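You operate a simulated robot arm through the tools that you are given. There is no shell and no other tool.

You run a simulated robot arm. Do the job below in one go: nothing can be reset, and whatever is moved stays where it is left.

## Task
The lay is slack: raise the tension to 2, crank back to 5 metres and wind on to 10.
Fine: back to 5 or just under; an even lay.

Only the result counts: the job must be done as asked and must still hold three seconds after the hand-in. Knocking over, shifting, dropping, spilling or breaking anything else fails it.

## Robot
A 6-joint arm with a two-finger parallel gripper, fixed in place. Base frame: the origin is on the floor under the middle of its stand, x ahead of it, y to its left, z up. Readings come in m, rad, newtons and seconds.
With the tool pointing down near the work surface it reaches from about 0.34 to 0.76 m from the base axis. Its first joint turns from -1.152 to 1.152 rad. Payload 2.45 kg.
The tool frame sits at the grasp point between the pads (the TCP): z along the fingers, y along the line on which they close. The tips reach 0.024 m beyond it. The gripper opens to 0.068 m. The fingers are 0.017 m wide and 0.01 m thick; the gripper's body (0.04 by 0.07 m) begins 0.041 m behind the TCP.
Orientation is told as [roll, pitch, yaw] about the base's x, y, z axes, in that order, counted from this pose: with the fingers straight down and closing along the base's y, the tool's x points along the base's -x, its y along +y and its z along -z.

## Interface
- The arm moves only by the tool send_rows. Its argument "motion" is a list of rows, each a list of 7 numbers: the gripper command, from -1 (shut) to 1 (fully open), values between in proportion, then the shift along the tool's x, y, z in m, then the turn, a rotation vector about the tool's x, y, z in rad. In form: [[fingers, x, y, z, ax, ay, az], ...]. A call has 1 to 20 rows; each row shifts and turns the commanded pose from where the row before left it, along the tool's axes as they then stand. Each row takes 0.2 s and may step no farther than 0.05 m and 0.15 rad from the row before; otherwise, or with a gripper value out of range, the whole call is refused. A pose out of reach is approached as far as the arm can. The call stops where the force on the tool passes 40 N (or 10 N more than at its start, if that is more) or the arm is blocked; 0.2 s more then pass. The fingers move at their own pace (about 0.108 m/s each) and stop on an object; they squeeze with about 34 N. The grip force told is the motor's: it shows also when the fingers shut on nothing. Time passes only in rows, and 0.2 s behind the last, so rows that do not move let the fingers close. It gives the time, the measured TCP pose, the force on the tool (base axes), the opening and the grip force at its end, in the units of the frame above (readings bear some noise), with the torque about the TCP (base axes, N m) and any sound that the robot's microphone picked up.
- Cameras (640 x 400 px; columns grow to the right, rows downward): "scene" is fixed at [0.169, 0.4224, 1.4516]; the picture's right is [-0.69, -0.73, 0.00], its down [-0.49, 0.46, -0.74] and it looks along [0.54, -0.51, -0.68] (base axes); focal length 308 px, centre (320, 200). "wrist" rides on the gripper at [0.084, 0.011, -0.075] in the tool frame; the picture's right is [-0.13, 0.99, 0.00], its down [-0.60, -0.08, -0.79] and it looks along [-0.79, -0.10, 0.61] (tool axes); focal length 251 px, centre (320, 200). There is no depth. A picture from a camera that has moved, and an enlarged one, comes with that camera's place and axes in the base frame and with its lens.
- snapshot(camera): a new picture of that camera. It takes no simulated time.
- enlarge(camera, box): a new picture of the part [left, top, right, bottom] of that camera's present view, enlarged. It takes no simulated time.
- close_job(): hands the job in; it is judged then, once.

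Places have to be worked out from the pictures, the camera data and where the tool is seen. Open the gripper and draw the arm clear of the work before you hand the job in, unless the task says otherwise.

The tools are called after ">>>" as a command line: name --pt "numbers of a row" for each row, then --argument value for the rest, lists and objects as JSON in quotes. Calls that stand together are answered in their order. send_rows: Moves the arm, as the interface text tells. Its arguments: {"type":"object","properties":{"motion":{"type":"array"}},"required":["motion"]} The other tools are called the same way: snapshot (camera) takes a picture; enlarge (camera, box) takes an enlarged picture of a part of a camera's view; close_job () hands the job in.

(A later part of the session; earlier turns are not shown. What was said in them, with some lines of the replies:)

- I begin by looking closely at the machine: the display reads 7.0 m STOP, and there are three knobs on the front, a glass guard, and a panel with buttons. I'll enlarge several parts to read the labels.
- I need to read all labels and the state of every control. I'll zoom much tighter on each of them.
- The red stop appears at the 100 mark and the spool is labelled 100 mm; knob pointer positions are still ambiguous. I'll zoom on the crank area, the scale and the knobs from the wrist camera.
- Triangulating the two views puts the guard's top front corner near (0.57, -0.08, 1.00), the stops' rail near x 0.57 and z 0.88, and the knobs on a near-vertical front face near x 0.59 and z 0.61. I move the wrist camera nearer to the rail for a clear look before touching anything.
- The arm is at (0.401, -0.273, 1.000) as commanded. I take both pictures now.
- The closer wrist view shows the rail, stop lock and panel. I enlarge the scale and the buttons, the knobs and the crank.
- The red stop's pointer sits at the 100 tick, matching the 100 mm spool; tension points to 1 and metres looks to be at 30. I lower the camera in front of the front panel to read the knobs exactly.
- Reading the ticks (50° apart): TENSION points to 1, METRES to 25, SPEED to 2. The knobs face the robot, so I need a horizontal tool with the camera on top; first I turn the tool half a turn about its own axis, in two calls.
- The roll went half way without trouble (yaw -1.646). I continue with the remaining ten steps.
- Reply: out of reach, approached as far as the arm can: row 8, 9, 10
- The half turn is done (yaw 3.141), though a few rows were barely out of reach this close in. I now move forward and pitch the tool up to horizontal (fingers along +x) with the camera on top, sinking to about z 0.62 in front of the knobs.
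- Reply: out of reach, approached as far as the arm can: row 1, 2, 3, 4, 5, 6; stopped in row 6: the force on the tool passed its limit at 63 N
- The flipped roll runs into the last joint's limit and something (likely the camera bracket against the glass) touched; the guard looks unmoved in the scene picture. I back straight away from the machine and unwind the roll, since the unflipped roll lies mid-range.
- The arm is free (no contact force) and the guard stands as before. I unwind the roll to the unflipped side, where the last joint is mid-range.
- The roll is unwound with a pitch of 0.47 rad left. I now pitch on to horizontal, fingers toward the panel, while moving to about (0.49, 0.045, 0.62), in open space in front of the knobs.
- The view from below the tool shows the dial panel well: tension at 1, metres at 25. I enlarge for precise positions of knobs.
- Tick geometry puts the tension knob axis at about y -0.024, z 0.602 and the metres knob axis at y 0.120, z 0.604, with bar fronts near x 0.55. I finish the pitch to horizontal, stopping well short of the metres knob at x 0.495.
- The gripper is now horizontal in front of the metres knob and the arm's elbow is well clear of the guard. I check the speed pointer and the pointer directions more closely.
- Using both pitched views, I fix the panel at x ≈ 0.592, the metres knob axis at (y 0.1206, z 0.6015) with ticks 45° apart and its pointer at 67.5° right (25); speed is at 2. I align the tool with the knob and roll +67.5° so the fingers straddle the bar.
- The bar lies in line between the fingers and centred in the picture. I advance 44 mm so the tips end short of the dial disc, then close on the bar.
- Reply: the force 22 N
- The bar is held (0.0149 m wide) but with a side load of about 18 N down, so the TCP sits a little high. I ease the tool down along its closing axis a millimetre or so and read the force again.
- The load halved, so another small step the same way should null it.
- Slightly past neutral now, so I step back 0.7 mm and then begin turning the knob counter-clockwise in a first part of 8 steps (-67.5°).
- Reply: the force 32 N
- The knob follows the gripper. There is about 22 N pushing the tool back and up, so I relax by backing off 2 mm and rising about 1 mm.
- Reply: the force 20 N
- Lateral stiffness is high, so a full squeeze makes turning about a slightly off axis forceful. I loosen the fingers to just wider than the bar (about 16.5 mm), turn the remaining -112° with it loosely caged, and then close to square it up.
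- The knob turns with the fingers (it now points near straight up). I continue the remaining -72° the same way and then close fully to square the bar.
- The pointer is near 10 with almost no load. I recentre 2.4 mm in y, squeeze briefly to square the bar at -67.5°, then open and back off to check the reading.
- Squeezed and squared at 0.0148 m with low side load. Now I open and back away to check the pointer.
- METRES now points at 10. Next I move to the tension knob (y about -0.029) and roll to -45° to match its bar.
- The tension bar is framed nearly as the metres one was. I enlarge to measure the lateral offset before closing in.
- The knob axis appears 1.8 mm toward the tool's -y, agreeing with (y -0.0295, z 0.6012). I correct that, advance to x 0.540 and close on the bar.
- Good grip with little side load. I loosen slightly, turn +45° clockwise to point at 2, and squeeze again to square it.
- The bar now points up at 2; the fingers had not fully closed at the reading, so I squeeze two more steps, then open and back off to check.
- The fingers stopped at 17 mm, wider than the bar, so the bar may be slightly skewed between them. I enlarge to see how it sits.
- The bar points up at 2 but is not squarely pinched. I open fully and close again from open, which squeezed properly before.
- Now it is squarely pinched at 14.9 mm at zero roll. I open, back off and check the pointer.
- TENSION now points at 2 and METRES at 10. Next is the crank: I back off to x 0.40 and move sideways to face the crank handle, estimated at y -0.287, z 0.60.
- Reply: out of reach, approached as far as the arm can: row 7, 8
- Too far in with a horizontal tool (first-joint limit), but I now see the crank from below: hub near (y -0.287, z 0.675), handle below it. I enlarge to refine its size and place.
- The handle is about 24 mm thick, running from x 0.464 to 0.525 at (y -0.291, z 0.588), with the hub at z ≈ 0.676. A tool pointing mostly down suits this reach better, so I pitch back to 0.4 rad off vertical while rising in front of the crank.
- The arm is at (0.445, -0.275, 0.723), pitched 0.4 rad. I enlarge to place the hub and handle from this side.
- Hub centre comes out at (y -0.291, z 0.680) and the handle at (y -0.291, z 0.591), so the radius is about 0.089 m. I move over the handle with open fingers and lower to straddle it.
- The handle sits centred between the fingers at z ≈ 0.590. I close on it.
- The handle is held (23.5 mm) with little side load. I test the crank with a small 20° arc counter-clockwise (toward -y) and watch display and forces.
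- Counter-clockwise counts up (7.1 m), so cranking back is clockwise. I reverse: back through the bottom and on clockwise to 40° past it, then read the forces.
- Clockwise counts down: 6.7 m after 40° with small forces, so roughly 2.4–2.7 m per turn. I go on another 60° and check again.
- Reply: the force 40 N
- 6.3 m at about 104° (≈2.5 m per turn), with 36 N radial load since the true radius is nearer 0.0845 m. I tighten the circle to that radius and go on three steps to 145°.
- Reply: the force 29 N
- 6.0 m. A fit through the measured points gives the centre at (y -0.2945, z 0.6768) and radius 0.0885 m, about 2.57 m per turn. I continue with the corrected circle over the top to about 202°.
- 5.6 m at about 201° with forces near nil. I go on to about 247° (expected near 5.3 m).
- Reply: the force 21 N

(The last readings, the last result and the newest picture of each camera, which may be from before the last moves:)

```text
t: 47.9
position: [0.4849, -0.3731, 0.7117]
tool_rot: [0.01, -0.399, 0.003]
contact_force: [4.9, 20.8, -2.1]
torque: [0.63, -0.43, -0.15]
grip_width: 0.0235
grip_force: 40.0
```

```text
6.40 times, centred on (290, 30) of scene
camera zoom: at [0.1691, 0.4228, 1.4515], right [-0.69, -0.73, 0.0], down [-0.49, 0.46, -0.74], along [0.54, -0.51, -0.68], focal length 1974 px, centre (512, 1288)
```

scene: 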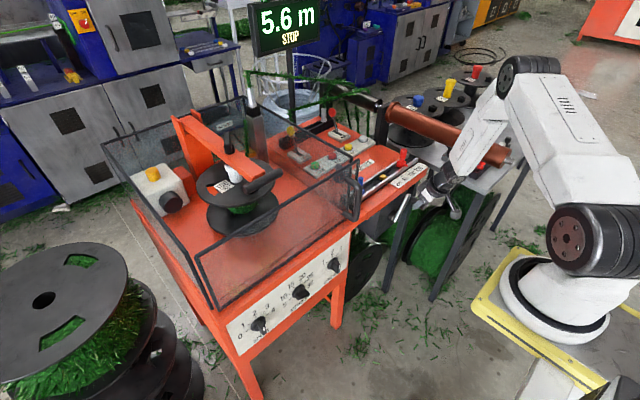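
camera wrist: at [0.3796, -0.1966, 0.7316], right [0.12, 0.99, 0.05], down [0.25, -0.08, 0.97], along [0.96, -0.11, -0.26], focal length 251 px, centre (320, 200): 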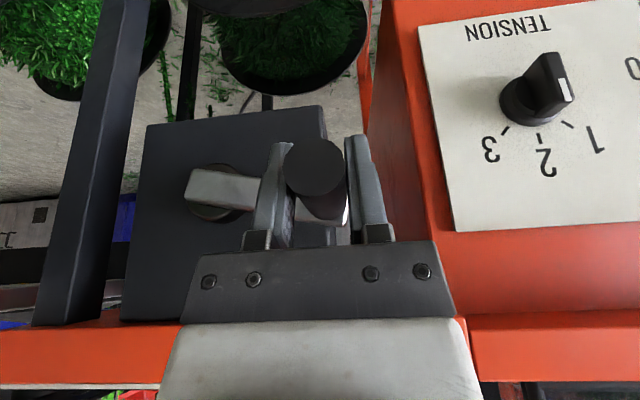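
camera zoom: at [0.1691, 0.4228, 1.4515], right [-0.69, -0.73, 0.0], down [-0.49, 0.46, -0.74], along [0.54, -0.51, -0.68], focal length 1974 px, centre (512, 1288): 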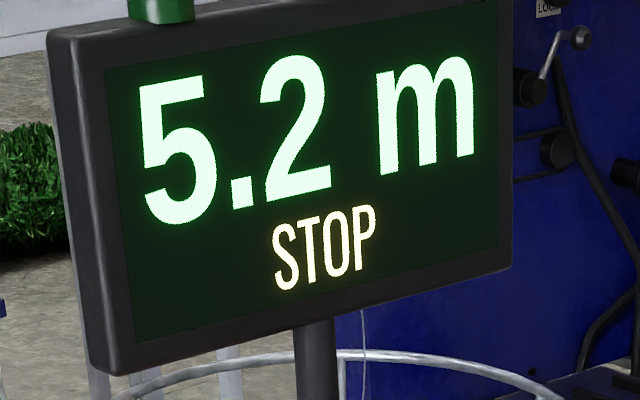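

5.2 m at about 246° (≈2.6 m per turn). I take one 15° step and read again.

>>> send_rows --pt "-1 0.0087 -0.0032 0.0206 0 0 0" --pt "-1 0 0 0 0 0 0"

>>> enlarge --camera "scene" --box '[240, 0, 340, 60]'

```text
t: 48.5
position: [0.4847, -0.3749, 0.6896]
tool_rot: [0.012, -0.396, 0.004]
contact_force: [6.8, 28.1, 3.4]
torque: [0.8, -0.01, 0.02]
grip_width: 0.0235
grip_force: 39.5
```

```text
6.40 times, centred on (290, 30) of scene
camera zoom: at [0.169, 0.423, 1.4514], right [-0.69, -0.73, 0.0], down [-0.49, 0.46, -0.74], along [0.54, -0.51, -0.68], focal length 1974 px, centre (512, 1288)
```

zoom: 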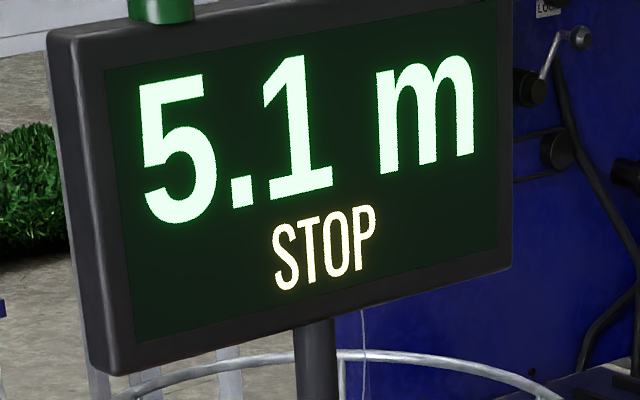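

5.1 m. I continue about 21° further, relieving the radial load, and read again.

>>> send_rows --pt "-1 0.006 0.004 0.0143 0 0 0" --pt "-1 0.006 0.002 0.0143 0 0 0" --pt "-1 0 0 0 0 0 0"

>>> enlarge --camera "scene" --box '[240, 0, 340, 60]'

```text
t: 49.2
position: [0.485, -0.3683, 0.6609]
tool_rot: [0.02, -0.399, -0.003]
contact_force: [-0.5, 3.7, 0.9]
torque: [0.14, -0.39, -0.19]
grip_width: 0.0233
grip_force: 39.6
stopped in row 3: the force on the tool passed its limit at 43 N (the readings are from after the stop); the commanded pose is now the measured one
```

```text
6.40 times, centred on (290, 30) of scene
camera zoom: at [0.169, 0.4224, 1.4516], right [-0.69, -0.73, 0.0], down [-0.49, 0.46, -0.74], along [0.54, -0.51, -0.68], focal length 1974 px, centre (512, 1288)
```

zoom: 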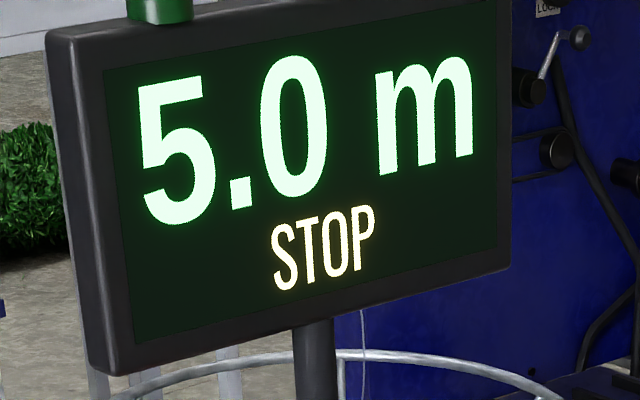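

The display shows 5.0 m; the motion stopped on a 43 N peak and forces are now near zero. I look at how the handle sits in the fingers before nudging a little further.

>>> snapshot --camera "wrist"

>>> snapshot --camera "scene"

```text
taken
camera wrist: at [0.3799, -0.3588, 0.6976], right [0.11, 0.99, 0.07], down [0.25, -0.1, 0.96], along [0.96, -0.09, -0.26], focal length 251 px, centre (320, 200)
```

wrist: 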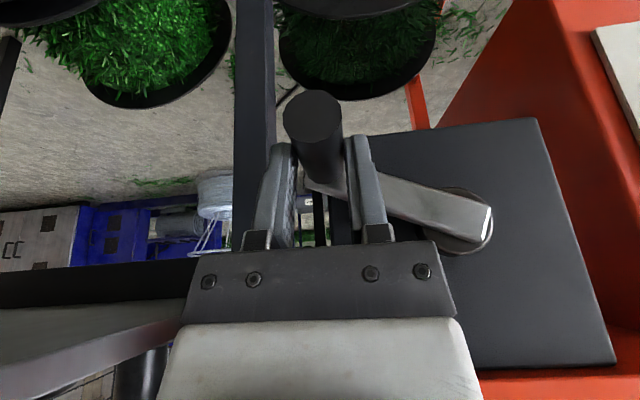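

```text
taken
```

scene: 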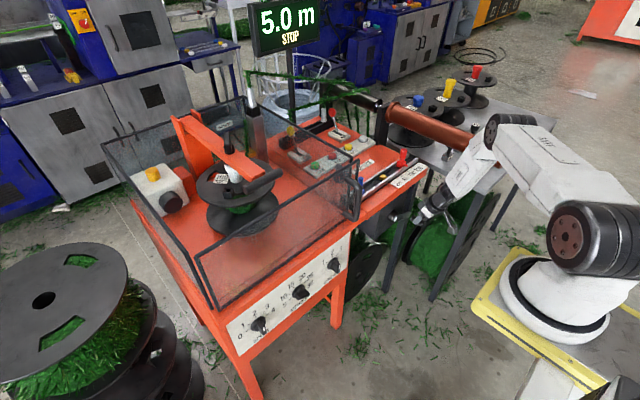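

The handle slid toward the finger tips (about 18 mm below the TCP). I open, lower to re-centre on it and regrip, then check the display.

>>> send_rows --pt "0.3 0 0 0 0 0 0" --pt "0.3 0 0 0 0 0 0" --pt "0.3 0.0072 0 0.017 0 0 0"

>>> snapshot --camera "wrist"

>>> enlarge --camera "scene" --box '[240, 0, 340, 60]'

```text
t: 50.0
position: [0.4847, -0.3669, 0.6412]
tool_rot: [0.019, -0.398, 0.0]
contact_force: [-0.3, 0.6, 0.2]
torque: [0.01, -0.03, 0.05]
grip_width: 0.0442
grip_force: 0.1
```

```text
taken
camera wrist: at [0.3802, -0.3596, 0.6792], right [0.11, 0.99, 0.07], down [0.25, -0.09, 0.96], along [0.96, -0.09, -0.26], focal length 251 px, centre (320, 200)
```

wrist: 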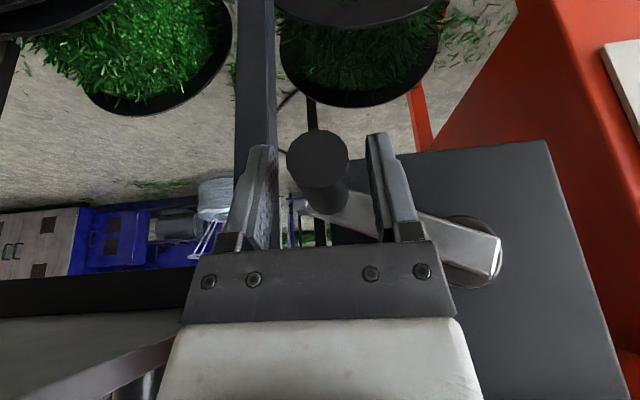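

```text
6.40 times, centred on (290, 30) of scene
camera zoom: at [0.169, 0.4224, 1.4516], right [-0.69, -0.73, 0.0], down [-0.49, 0.46, -0.74], along [0.54, -0.51, -0.68], focal length 1974 px, centre (512, 1288)
```

zoom: 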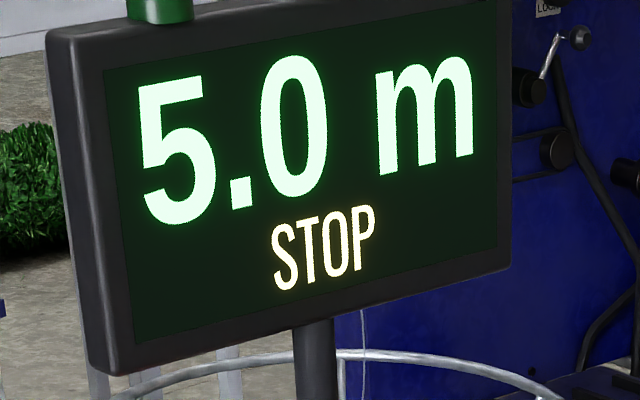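

The crank stays put with the display still at 5.0. I regrip the centred handle and nudge about 7° further so the count is surely at or just under 5.

>>> send_rows --pt "-1 0 0 0 0 0 0" --pt "-1 0 0 0 0 0 0" --pt "-1 0 0 0 0 0 0" --pt "-1 0.0018 0.0025 0.0041 0 0 0" --pt "-1 0.0017 0.0027 0.0041 0 0 0" --pt "-1 0 0 0 0 0 0"

>>> enlarge --camera "scene" --box '[240, 0, 340, 60]'

>>> snapshot --camera "wrist"

```text
t: 51.4
position: [0.4852, -0.3639, 0.6352]
tool_rot: [0.018, -0.399, 0.0]
contact_force: [2.0, -1.4, 4.3]
torque: [0.36, -0.32, -0.15]
grip_width: 0.0235
grip_force: 39.9
```

```text
6.40 times, centred on (290, 30) of scene
camera zoom: at [0.1689, 0.4224, 1.4516], right [-0.69, -0.73, 0.0], down [-0.49, 0.46, -0.74], along [0.54, -0.51, -0.68], focal length 1974 px, centre (512, 1288)
```

zoom: 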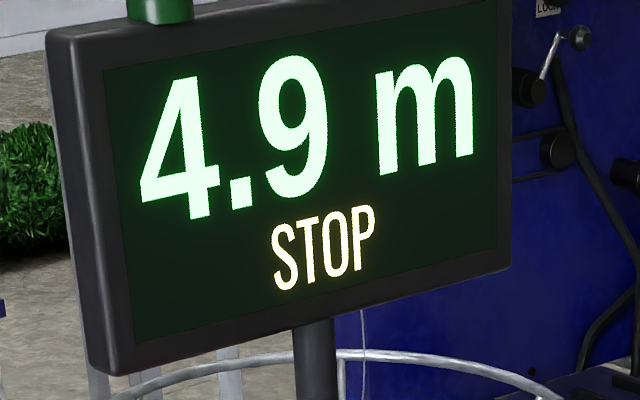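

```text
taken
camera wrist: at [0.3802, -0.3548, 0.6711], right [0.11, 0.99, 0.07], down [0.25, -0.09, 0.96], along [0.96, -0.09, -0.26], focal length 251 px, centre (320, 200)
```

wrist: 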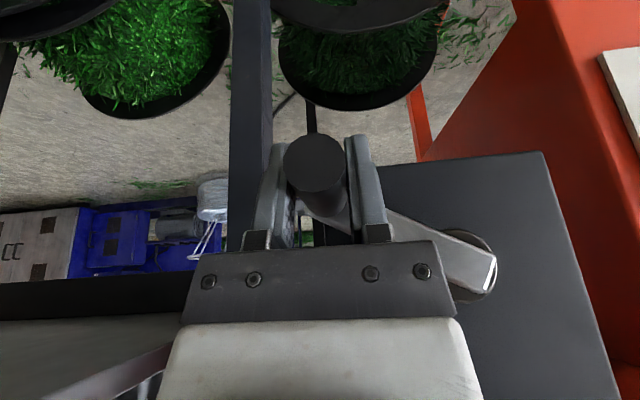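

The count is 4.9 m, just under 5. I open, withdraw along the fingers away from the handle and rise in front of the machine.

>>> send_rows --pt "0.3 0 0 0 0 0 0" --pt "1 0 0 0 0 0 0" --pt "1 0 0 -0.04 0 0 0" --pt "1 0 0 -0.04 0 0 0" --pt "1 0 0 -0.04 0 0 0" --pt "1 -0.0175 0.02 -0.0414 0 0 0" --pt "1 -0.0175 0.02 -0.0414 0 0 0" --pt "1 -0.0175 0.02 -0.0414 0 0 0" --pt "1 -0.0175 0.02 -0.0414 0 0 0" --pt "1 -0.0175 0.02 -0.0414 0 0 0" --pt "1 -0.0175 0.02 -0.0414 0 0 0"

>>> snapshot --camera "scene"

>>> snapshot --camera "wrist"

```text
t: 53.8
position: [0.437, -0.2502, 1.0188]
tool_rot: [0.019, -0.398, -0.001]
contact_force: [0.3, 0.4, -0.1]
torque: [0.02, 0.0, -0.01]
grip_width: 0.0679
grip_force: 0.1
```

```text
taken
```

scene: 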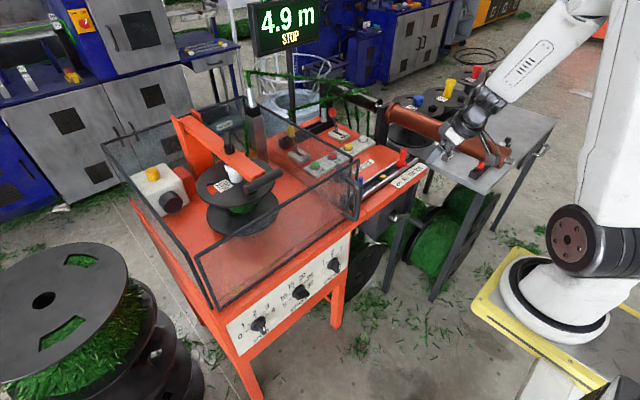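

```text
taken
camera wrist: at [0.3324, -0.2412, 1.0564], right [0.11, 0.99, 0.07], down [0.25, -0.09, 0.96], along [0.96, -0.09, -0.26], focal length 251 px, centre (320, 200)
```

wrist: 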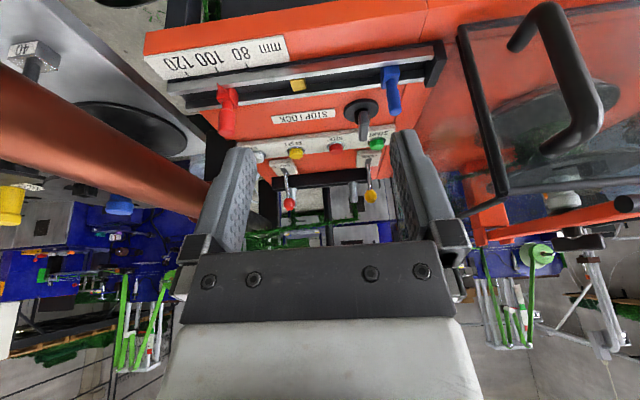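

The count stays at 4.9 m after release. This view shows the button row and the levers; I enlarge it.

>>> enlarge --camera "wrist" --box '[230, 90, 410, 215]'

>>> enlarge --camera "wrist" --box '[140, 20, 440, 150]'

>>> enlarge --camera "scene" --box '[260, 90, 400, 190]'

```text
3.20 times, centred on (320, 152) of wrist
camera zoom: at [0.3324, -0.2412, 1.0564], right [0.11, 0.99, 0.07], down [0.25, -0.09, 0.96], along [0.96, -0.09, -0.26], focal length 805 px, centre (320, 352)
```

zoom: 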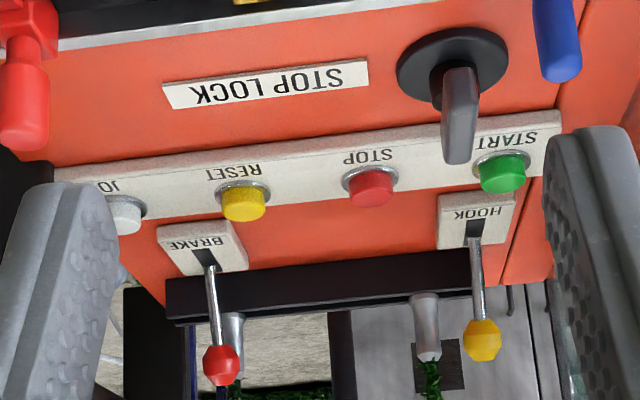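

```text
2.13 times, centred on (290, 85) of wrist
camera zoom: at [0.3324, -0.2412, 1.0564], right [0.11, 0.99, 0.07], down [0.25, -0.09, 0.96], along [0.96, -0.09, -0.26], focal length 536 px, centre (384, 445)
```

zoom: 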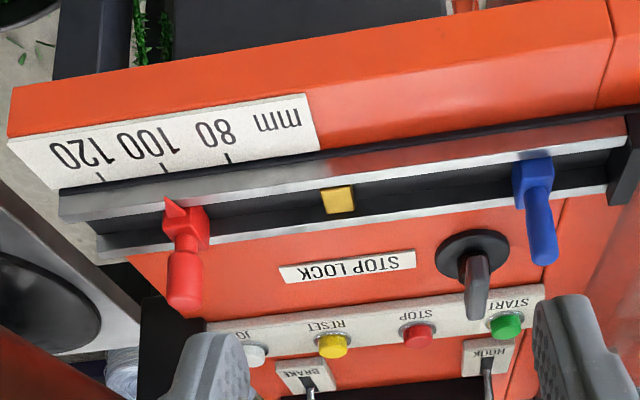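

```text
4.00 times, centred on (330, 140) of scene
camera zoom: at [0.169, 0.4224, 1.4516], right [-0.69, -0.73, 0.0], down [-0.49, 0.46, -0.74], along [0.54, -0.51, -0.68], focal length 1234 px, centre (280, 440)
```

zoom: 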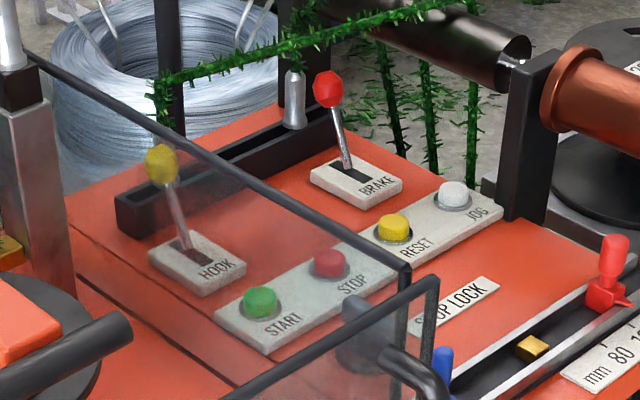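

START's cap top triangulates to (0.811, -0.160, 0.829), just outside the guard's side pane. I close the fingers, tilt a touch more and roll the tool -90° so the camera bracket sits on the side away from the guard.

>>> send_rows --pt "-1 0 0 0 0.0175 -0.052 -0.0074" --pt "-1 0 0 0 0 0 -0.1428" --pt "-1 0 0 0 0 0 -0.1428" --pt "-1 0 0 0 0 0 -0.1428" --pt "-1 0 0 0 0 0 -0.1428" --pt "-1 0 0 0 0 0 -0.1428" --pt "-1 0 0 0 0 0 -0.1428" --pt "-1 0 0 0 0 0 -0.1428" --pt "-1 0 0 0 0 0 -0.1428" --pt "-1 0 0 0 0 0 -0.1428" --pt "-1 0 0 0 0 0 -0.1428" --pt "-1 0 0 0 0 0 -0.1428"

>>> snapshot --camera "scene"

```text
t: 56.4
position: [0.4384, -0.2503, 1.0166]
tool_rot: [-0.451, 0.003, 1.579]
contact_force: [-0.1, -0.2, -0.3]
torque: [-0.06, -0.01, 0.0]
grip_width: 0.0
grip_force: 23.4
```

```text
taken
```

scene: 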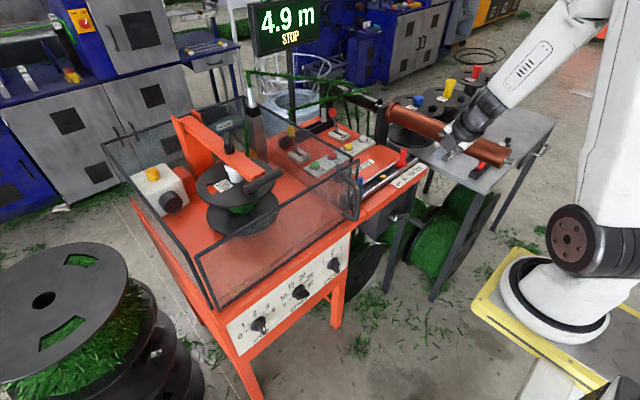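

Orientation is as wanted (fingers 0.45 rad off vertical, camera on the far side). I move forward over the rail toward START in free space, first six steps, then look.

>>> send_rows --pt "-1 -0.01 -0.0335 0.0232 0 0 0" --pt "-1 -0.01 -0.0335 0.0232 0 0 0" --pt "-1 -0.01 -0.0335 0.0232 0 0 0" --pt "-1 -0.01 -0.0335 0.0232 0 0 0" --pt "-1 -0.01 -0.0335 0.0232 0 0 0" --pt "-1 -0.01 -0.0335 0.0232 0 0 0"

>>> snapshot --camera "scene"

>>> snapshot --camera "wrist"

```text
t: 57.8
position: [0.6795, -0.1869, 0.9788]
tool_rot: [-0.449, 0.003, 1.576]
contact_force: [-0.1, 0.5, 0.6]
torque: [0.0, 0.03, 0.0]
grip_width: 0.0001
grip_force: 24.0
```

```text
taken
```

scene: 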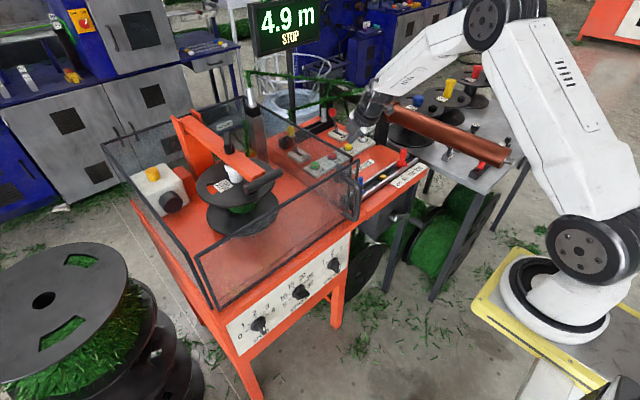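

```text
taken
camera wrist: at [0.6394, -0.2723, 1.0427], right [-0.89, 0.12, -0.43], down [-0.28, 0.6, 0.75], along [0.35, 0.79, -0.5], focal length 251 px, centre (320, 200)
```

wrist: 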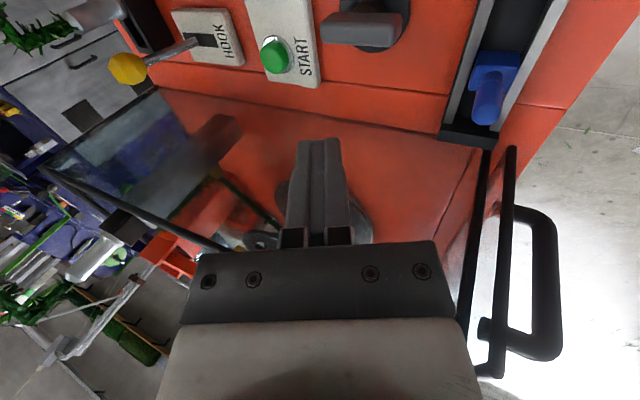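

Everything is clear; START lies at about (0.812, -0.161) in this view too, and the hook lever stays 13 cm beyond. I move to a staging point about 5 cm above START.

>>> send_rows --pt "-1 -0.0067 -0.0186 0.0309 0 0 0" --pt "-1 -0.0067 -0.0186 0.0309 0 0 0" --pt "-1 -0.0067 -0.0186 0.0309 0 0 0" --pt "-1 -0.0067 -0.0186 0.0309 0 0 0"

>>> snapshot --camera "wrist"

>>> enlarge --camera "scene" --box '[260, 60, 420, 200]'

```text
t: 58.8
position: [0.7786, -0.1672, 0.8947]
tool_rot: [-0.463, -0.016, 1.585]
contact_force: [-1.0, 0.5, 0.5]
torque: [-0.04, -0.04, 0.04]
grip_width: 0.0001
grip_force: 23.8
out of reach, approached as far as the arm can: row 3, 4
```

```text
taken
camera wrist: at [0.737, -0.253, 0.9551], right [-0.89, 0.12, -0.44], down [-0.29, 0.59, 0.75], along [0.35, 0.8, -0.49], focal length 251 px, centre (320, 200)
```

wrist: 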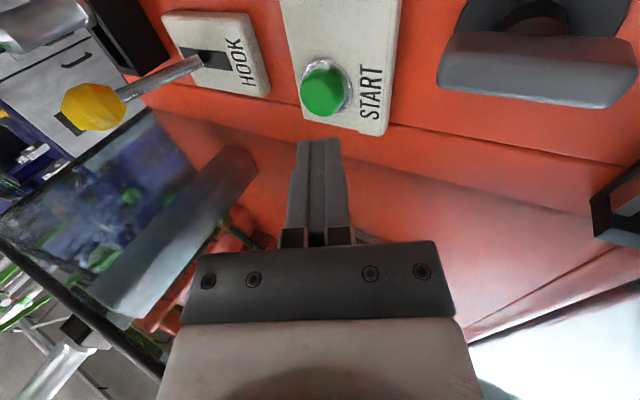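

```text
2.86 times, centred on (340, 130) of scene
camera zoom: at [0.169, 0.4224, 1.4516], right [-0.69, -0.73, 0.0], down [-0.49, 0.46, -0.74], along [0.54, -0.51, -0.68], focal length 881 px, centre (263, 400)
```

zoom: 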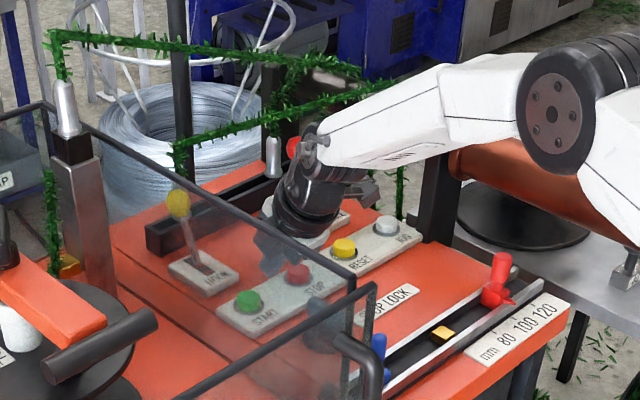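

At this tilt START is just beyond reach by 2–3 cm. I tilt the tool 0.2 rad further (0.65 off vertical), which brings the wrist nearer, and restage 4 cm above START.

>>> send_rows --pt "-1 0 0.0044 0.0045 0.1 0 0" --pt "-1 0 0.0048 0.0041 0.1 0 0" --pt "-1 0 0 0 0 0 0"

>>> snapshot --camera "wrist"

>>> enlarge --camera "scene" --box '[260, 60, 420, 200]'

```text
t: 59.6
position: [0.774, -0.1671, 0.8841]
tool_rot: [-0.651, 0.003, 1.576]
contact_force: [0.6, 0.2, 0.4]
torque: [0.01, 0.04, 0.01]
grip_width: 0.0001
grip_force: 23.5
```

```text
taken
camera wrist: at [0.7222, -0.2515, 0.937], right [-0.79, 0.12, -0.6], down [-0.42, 0.6, 0.68], along [0.45, 0.79, -0.42], focal length 251 px, centre (320, 200)
```

wrist: 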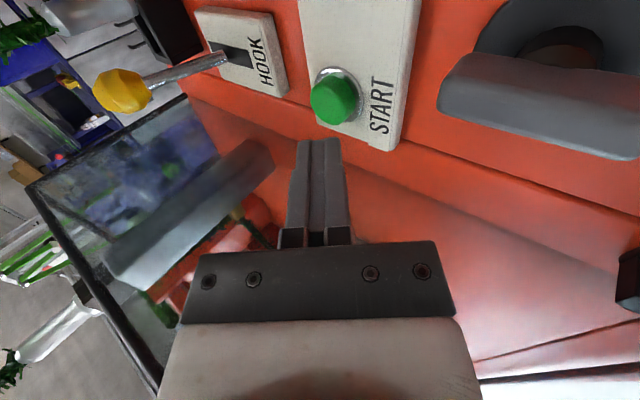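

```text
2.86 times, centred on (340, 130) of scene
camera zoom: at [0.169, 0.4224, 1.4516], right [-0.69, -0.73, 0.0], down [-0.49, 0.46, -0.74], along [0.54, -0.51, -0.68], focal length 881 px, centre (263, 400)
```

zoom: 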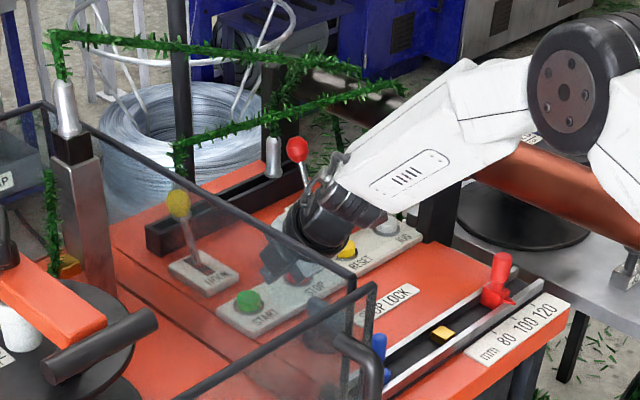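

Now in reach at (0.774, -0.167, 0.884). I enlarge to measure the exact offset from fingertips to START before moving on.

>>> enlarge --camera "wrist" --box '[260, 40, 420, 240]'

```text
2.00 times, centred on (340, 140) of wrist
camera zoom: at [0.7222, -0.2515, 0.937], right [-0.79, 0.12, -0.6], down [-0.42, 0.6, 0.68], along [0.45, 0.79, -0.42], focal length 503 px, centre (280, 320)
```

zoom: 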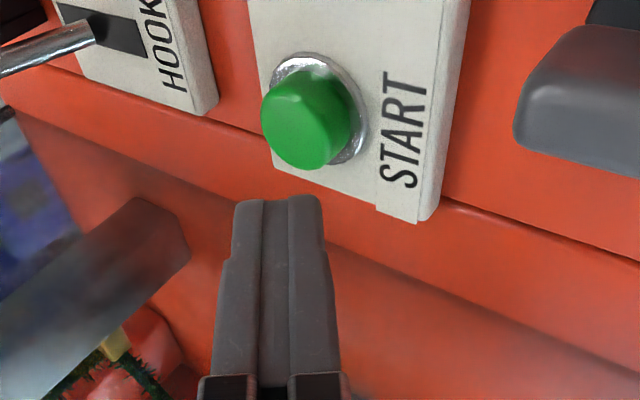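

START's cap centre is at about (0.8145, -0.161), its top near z 0.822. I shift the tips above it and lower toward it, stopping just above the cap.

>>> send_rows --pt "-1 -0.006 -0.0195 0.0148 0 0 0" --pt "-1 0 0.0073 0.0095 0 0 0" --pt "-1 0 0.0073 0.0095 0 0 0" --pt "-1 0 0 0 0 0 0"

>>> enlarge --camera "wrist" --box '[220, 0, 420, 240]'

>>> enlarge --camera "scene" --box '[280, 120, 380, 200]'

```text
t: 60.6
position: [0.8015, -0.1603, 0.8606]
tool_rot: [-0.651, 0.001, 1.577]
contact_force: [0.7, 0.3, 0.0]
torque: [-0.02, 0.01, 0.05]
grip_width: 0.0
grip_force: 23.4
```

```text
1.67 times, centred on (320, 120) of wrist
camera zoom: at [0.7479, -0.2453, 0.9134], right [-0.79, 0.12, -0.6], down [-0.42, 0.6, 0.68], along [0.45, 0.79, -0.42], focal length 419 px, centre (320, 333)
```

zoom: 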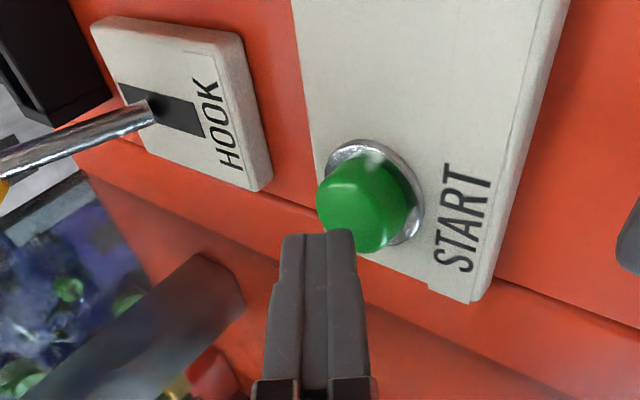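

```text
5.00 times, centred on (330, 160) of scene
camera zoom: at [0.169, 0.4224, 1.4516], right [-0.69, -0.73, 0.0], down [-0.49, 0.46, -0.74], along [0.54, -0.51, -0.68], focal length 1542 px, centre (270, 400)
```

zoom: 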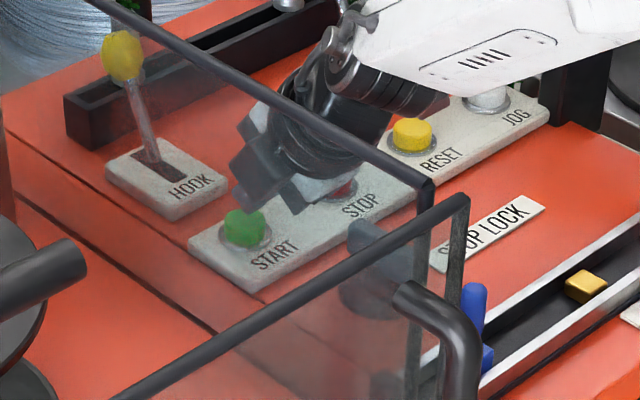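

The tips hover about 2 cm over START, aligned within a few millimetres. I lower in small steps to touch and press it, watching force and display.

>>> send_rows --pt "-1 0 0.0061 0.0079 0 0 0" --pt "-1 0 0.0024 0.0032 0 0 0" --pt "-1 0 0.0024 0.0032 0 0 0" --pt "-1 0 0.0024 0.0032 0 0 0"

>>> snapshot --camera "scene"

>>> enlarge --camera "wrist" --box '[220, 0, 420, 240]'

```text
t: 61.6
position: [0.8012, -0.1602, 0.8407]
tool_rot: [-0.656, 0.004, 1.576]
contact_force: [-8.0, 2.5, 18.8]
torque: [0.1, 0.06, 0.03]
grip_width: 0.0
grip_force: 23.4
heard: click
```

```text
taken
```

scene: 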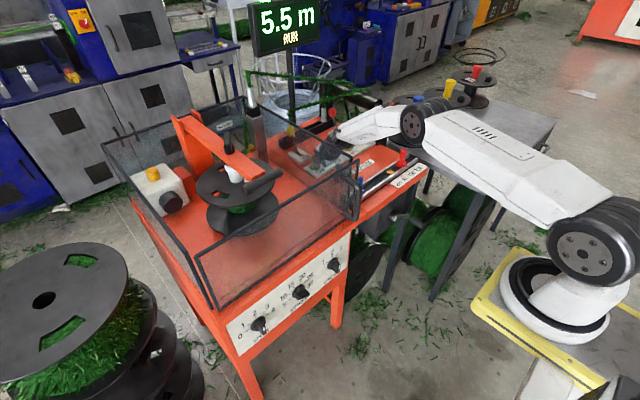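

```text
1.67 times, centred on (320, 120) of wrist
camera zoom: at [0.7488, -0.2454, 0.8943], right [-0.79, 0.12, -0.61], down [-0.43, 0.6, 0.67], along [0.45, 0.79, -0.42], focal length 419 px, centre (320, 333)
```

zoom: 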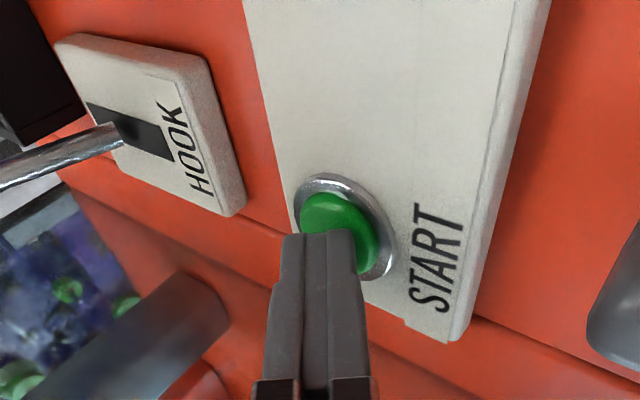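

A click and the display shows RUN, counting 5.5 m. I lift off the button at once and watch it wind on.

>>> send_rows --pt "-1 0 -0.0073 -0.0095 0 0 0" --pt "-1 0 -0.0122 -0.0159 0 0 0" --pt "-1 0 -0.0122 -0.0159 0 0 0"

>>> snapshot --camera "scene"

```text
t: 62.4
position: [0.7994, -0.1614, 0.8875]
tool_rot: [-0.647, 0.001, 1.576]
contact_force: [-0.2, -0.2, 0.4]
torque: [0.01, 0.0, 0.0]
grip_width: 0.0
grip_force: 23.7
```

```text
taken
```

scene: 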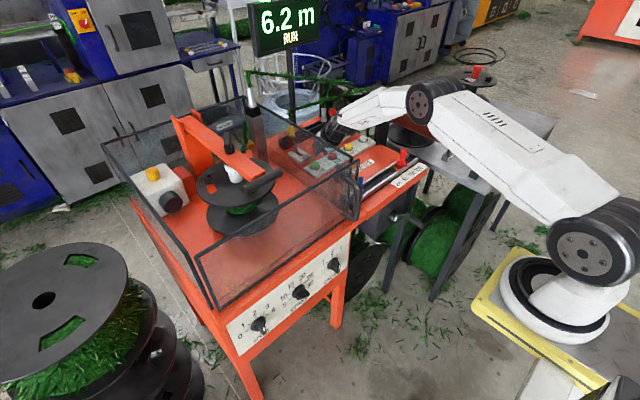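

Winding at about 0.9 m/s and the tip is clear. I withdraw toward free space while it runs.

>>> send_rows --pt "-1 0.0065 0.0073 -0.0317 0 0 0" --pt "-1 0.0065 0.0073 -0.0317 0 0 0" --pt "-1 0.0065 0.0073 -0.0317 0 0 0" --pt "-1 0.0065 0.0073 -0.0317 0 0 0"

>>> snapshot --camera "scene"

```text
t: 63.4
position: [0.6999, -0.1859, 0.9739]
tool_rot: [-0.65, 0.003, 1.578]
contact_force: [0.3, 0.2, -0.6]
torque: [-0.01, -0.02, 0.01]
grip_width: 0.0
grip_force: 23.5
```

```text
taken
```

scene: 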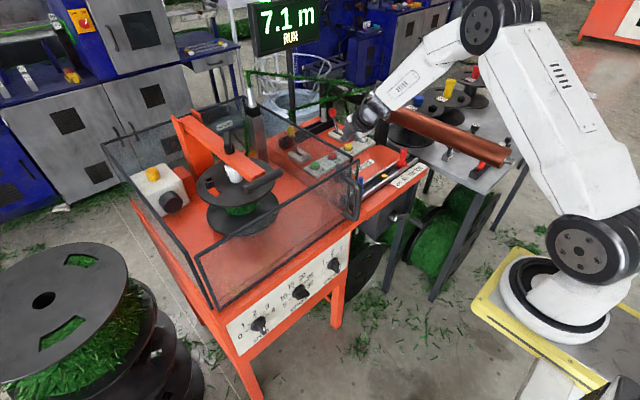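

It reads 7.1 m and running. I keep withdrawing back and up in front of the machine while it winds on.

>>> send_rows --pt "-1 0.008 0.0205 -0.0313 0 0 0" --pt "-1 0.008 0.0205 -0.0313 0 0 0" --pt "-1 0.008 0.0205 -0.0313 0 0 0" --pt "-1 0.008 0.0205 -0.0313 0 0 0" --pt "-1 0.008 0.0205 -0.0313 0 0 0"

>>> snapshot --camera "scene"

```text
t: 64.6
position: [0.5239, -0.229, 1.0338]
tool_rot: [-0.652, 0.001, 1.579]
contact_force: [0.1, -0.3, 0.0]
torque: [-0.03, 0.01, 0.0]
grip_width: 0.0
grip_force: 23.6
```

```text
taken
```

scene: 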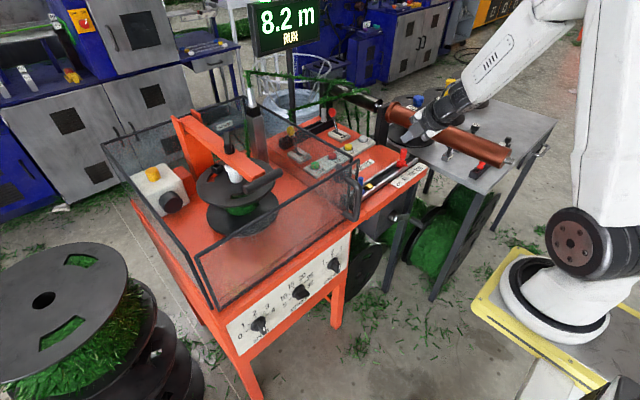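

The arm is clear and the count is 8.2 m. I wait in place, opening the gripper, and check again.

>>> send_rows --pt "1 0.005 0.01 -0.02 0 0 0" --pt "1 0.005 0.01 -0.02 0 0 0" --pt "1 0 0 0 0 0 0" --pt "1 0 0 0 0 0 0"

>>> snapshot --camera "scene"

>>> enlarge --camera "scene" --box '[140, 90, 300, 250]'

```text
t: 65.6
position: [0.4849, -0.2398, 1.0555]
tool_rot: [-0.648, 0.002, 1.576]
contact_force: [0.5, 0.3, 0.1]
torque: [0.0, -0.05, 0.03]
grip_width: 0.0677
grip_force: 0.1
```

```text
taken
```

scene: 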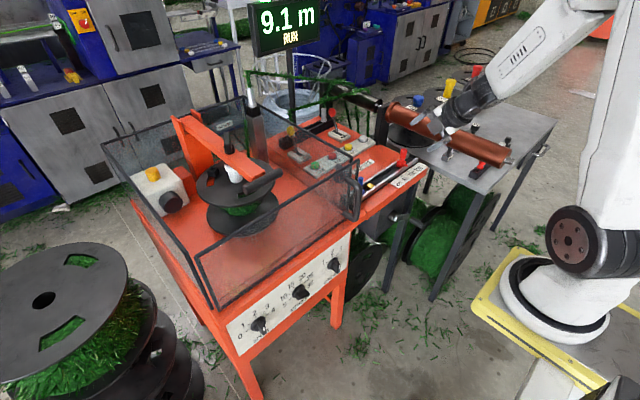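

```text
2.50 times, centred on (220, 170) of scene
camera zoom: at [0.169, 0.4224, 1.4516], right [-0.69, -0.73, 0.0], down [-0.49, 0.46, -0.74], along [0.54, -0.51, -0.68], focal length 771 px, centre (570, 275)
```

zoom: 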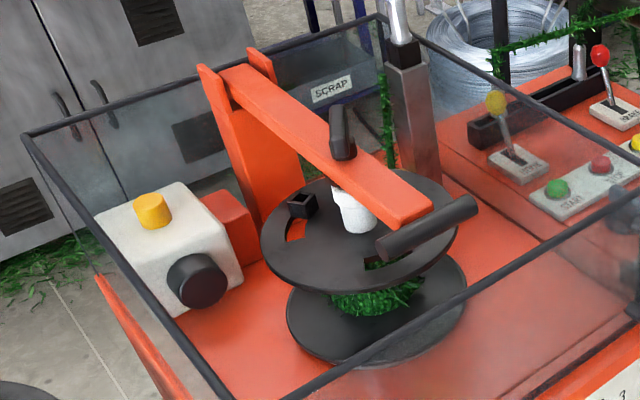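

It reads 9.1 m, still running, with the spool winding. I wait about one more second for the automatic stop at 10.

>>> send_rows --pt "1 0 0 0 0 0 0" --pt "1 0 0 0 0 0 0" --pt "1 0 0 0 0 0 0" --pt "1 0 0 0 0 0 0" --pt "1 0 0 0 0 0 0"

>>> snapshot --camera "scene"

>>> enlarge --camera "scene" --box '[240, 0, 340, 60]'

```text
t: 66.8
position: [0.4838, -0.2388, 1.0548]
tool_rot: [-0.651, 0.0, 1.579]
contact_force: [-0.4, -0.3, -0.8]
torque: [-0.01, 0.0, -0.02]
grip_width: 0.068
grip_force: 0.1
```

```text
taken
```

scene: 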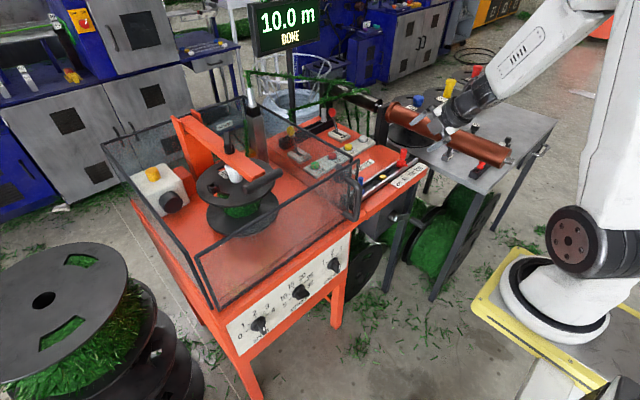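

```text
6.40 times, centred on (290, 30) of scene
camera zoom: at [0.169, 0.4224, 1.4516], right [-0.69, -0.73, 0.0], down [-0.49, 0.46, -0.74], along [0.54, -0.51, -0.68], focal length 1974 px, centre (512, 1288)
```

zoom: 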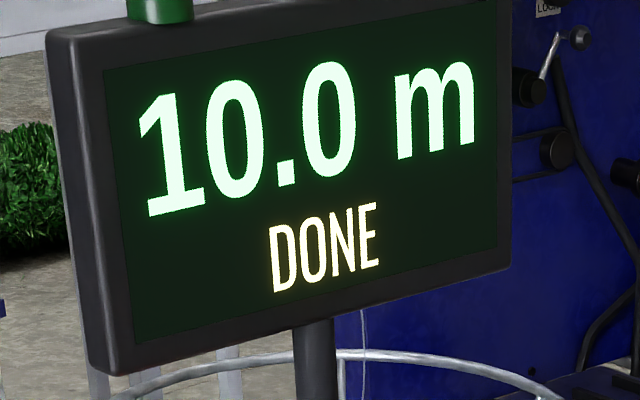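

10.0 m, DONE. I check the lay on the spool, the knobs and the stops one more time before handing in.

>>> enlarge --camera "scene" --box '[185, 140, 295, 240]'

>>> enlarge --camera "scene" --box '[240, 230, 360, 340]'

>>> enlarge --camera "scene" --box '[330, 130, 450, 210]'

>>> snapshot --camera "wrist"

```text
4.00 times, centred on (240, 190) of scene
camera zoom: at [0.169, 0.4224, 1.4516], right [-0.69, -0.73, 0.0], down [-0.49, 0.46, -0.74], along [0.54, -0.51, -0.68], focal length 1234 px, centre (640, 240)
```

zoom: 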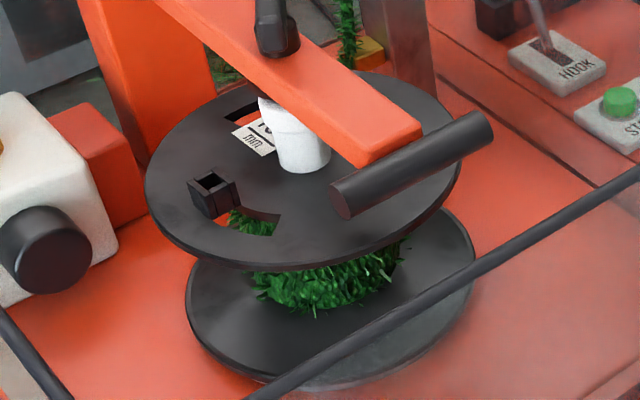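

```text
3.64 times, centred on (300, 285) of scene
camera zoom: at [0.169, 0.4224, 1.4516], right [-0.69, -0.73, 0.0], down [-0.49, 0.46, -0.74], along [0.54, -0.51, -0.68], focal length 1121 px, centre (393, -109)
```

zoom: 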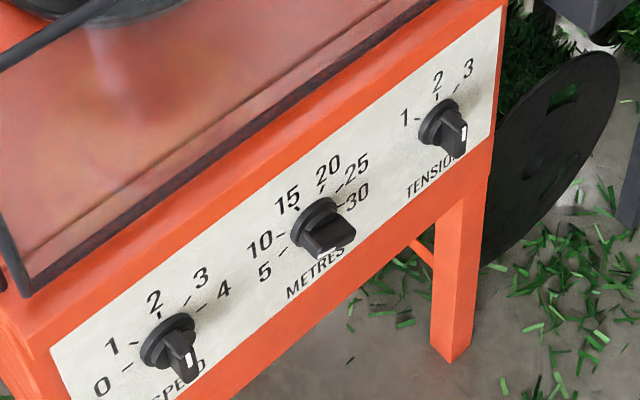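

```text
5.00 times, centred on (390, 170) of scene
camera zoom: at [0.169, 0.4224, 1.4516], right [-0.69, -0.73, 0.0], down [-0.49, 0.46, -0.74], along [0.54, -0.51, -0.68], focal length 1542 px, centre (-30, 350)
```

zoom: 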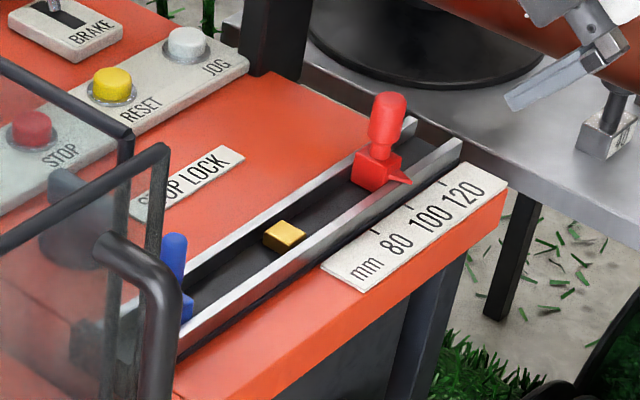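

```text
taken
camera wrist: at [0.4323, -0.3238, 1.1085], right [-0.79, 0.12, -0.6], down [-0.42, 0.6, 0.68], along [0.45, 0.79, -0.42], focal length 251 px, centre (320, 200)
```

wrist: 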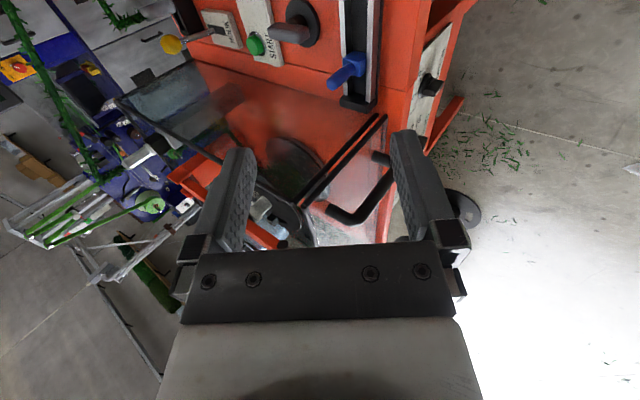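

The lay looks regular, tension sits at 2, metres at 10, and the stops are unchanged. I draw the open gripper a little further back and up, then confirm the display holds.

>>> send_rows --pt "1 0 0.008 -0.03 0 0 0" --pt "1 0 0.008 -0.03 0 0 0" --pt "1 0 0 0 0 0 0" --pt "1 0 0 0 0 0 0"

>>> snapshot --camera "scene"

```text
t: 67.8
position: [0.4349, -0.2372, 1.0951]
tool_rot: [-0.651, 0.003, 1.577]
contact_force: [0.0, -1.1, -0.2]
torque: [0.01, -0.01, 0.02]
grip_width: 0.0682
grip_force: 0.1
```

```text
taken
```

scene: 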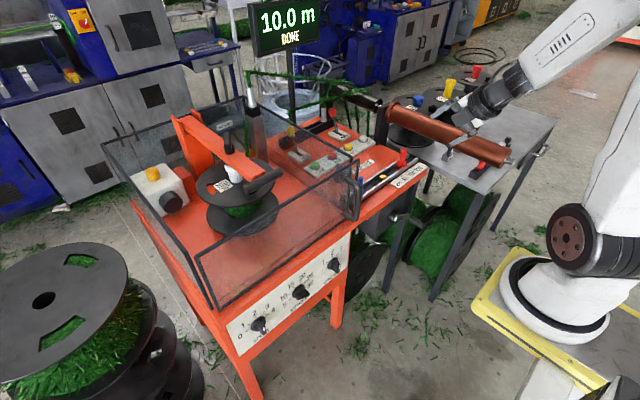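

The display holds at 10.0 m DONE, the gripper is open and the arm is clear of the machine. I hand the job in.

>>> close_job

```text
The job is handed in.
```

The job is handed in. The display reads 10.0 m DONE, and it held there until the hand-in.

- **Tension:** set from 1 to 2. The pointer checked out on the dial.
- **Crank back:** taken to 4.9 m, just under 5. My first test nudge went the wrong way and wound on to 7.1 m before I reversed.
- **Wind on:** the METRES knob went from 25 to 10, and START ran it from 4.9 m to an automatic stop at 10.0 m. Speed stayed at 2, and the traverse stops stayed at 100 mm to match the spool.
- **Lay:** it looked regular in the scene camera, but I could only see part of the spool under its top flange.

Early on, the gripper, most likely its camera bracket, touched the front of the machine and peaked at 63 N before stopping. The guard looked unmoved in the pictures after that, and nothing else appeared disturbed.
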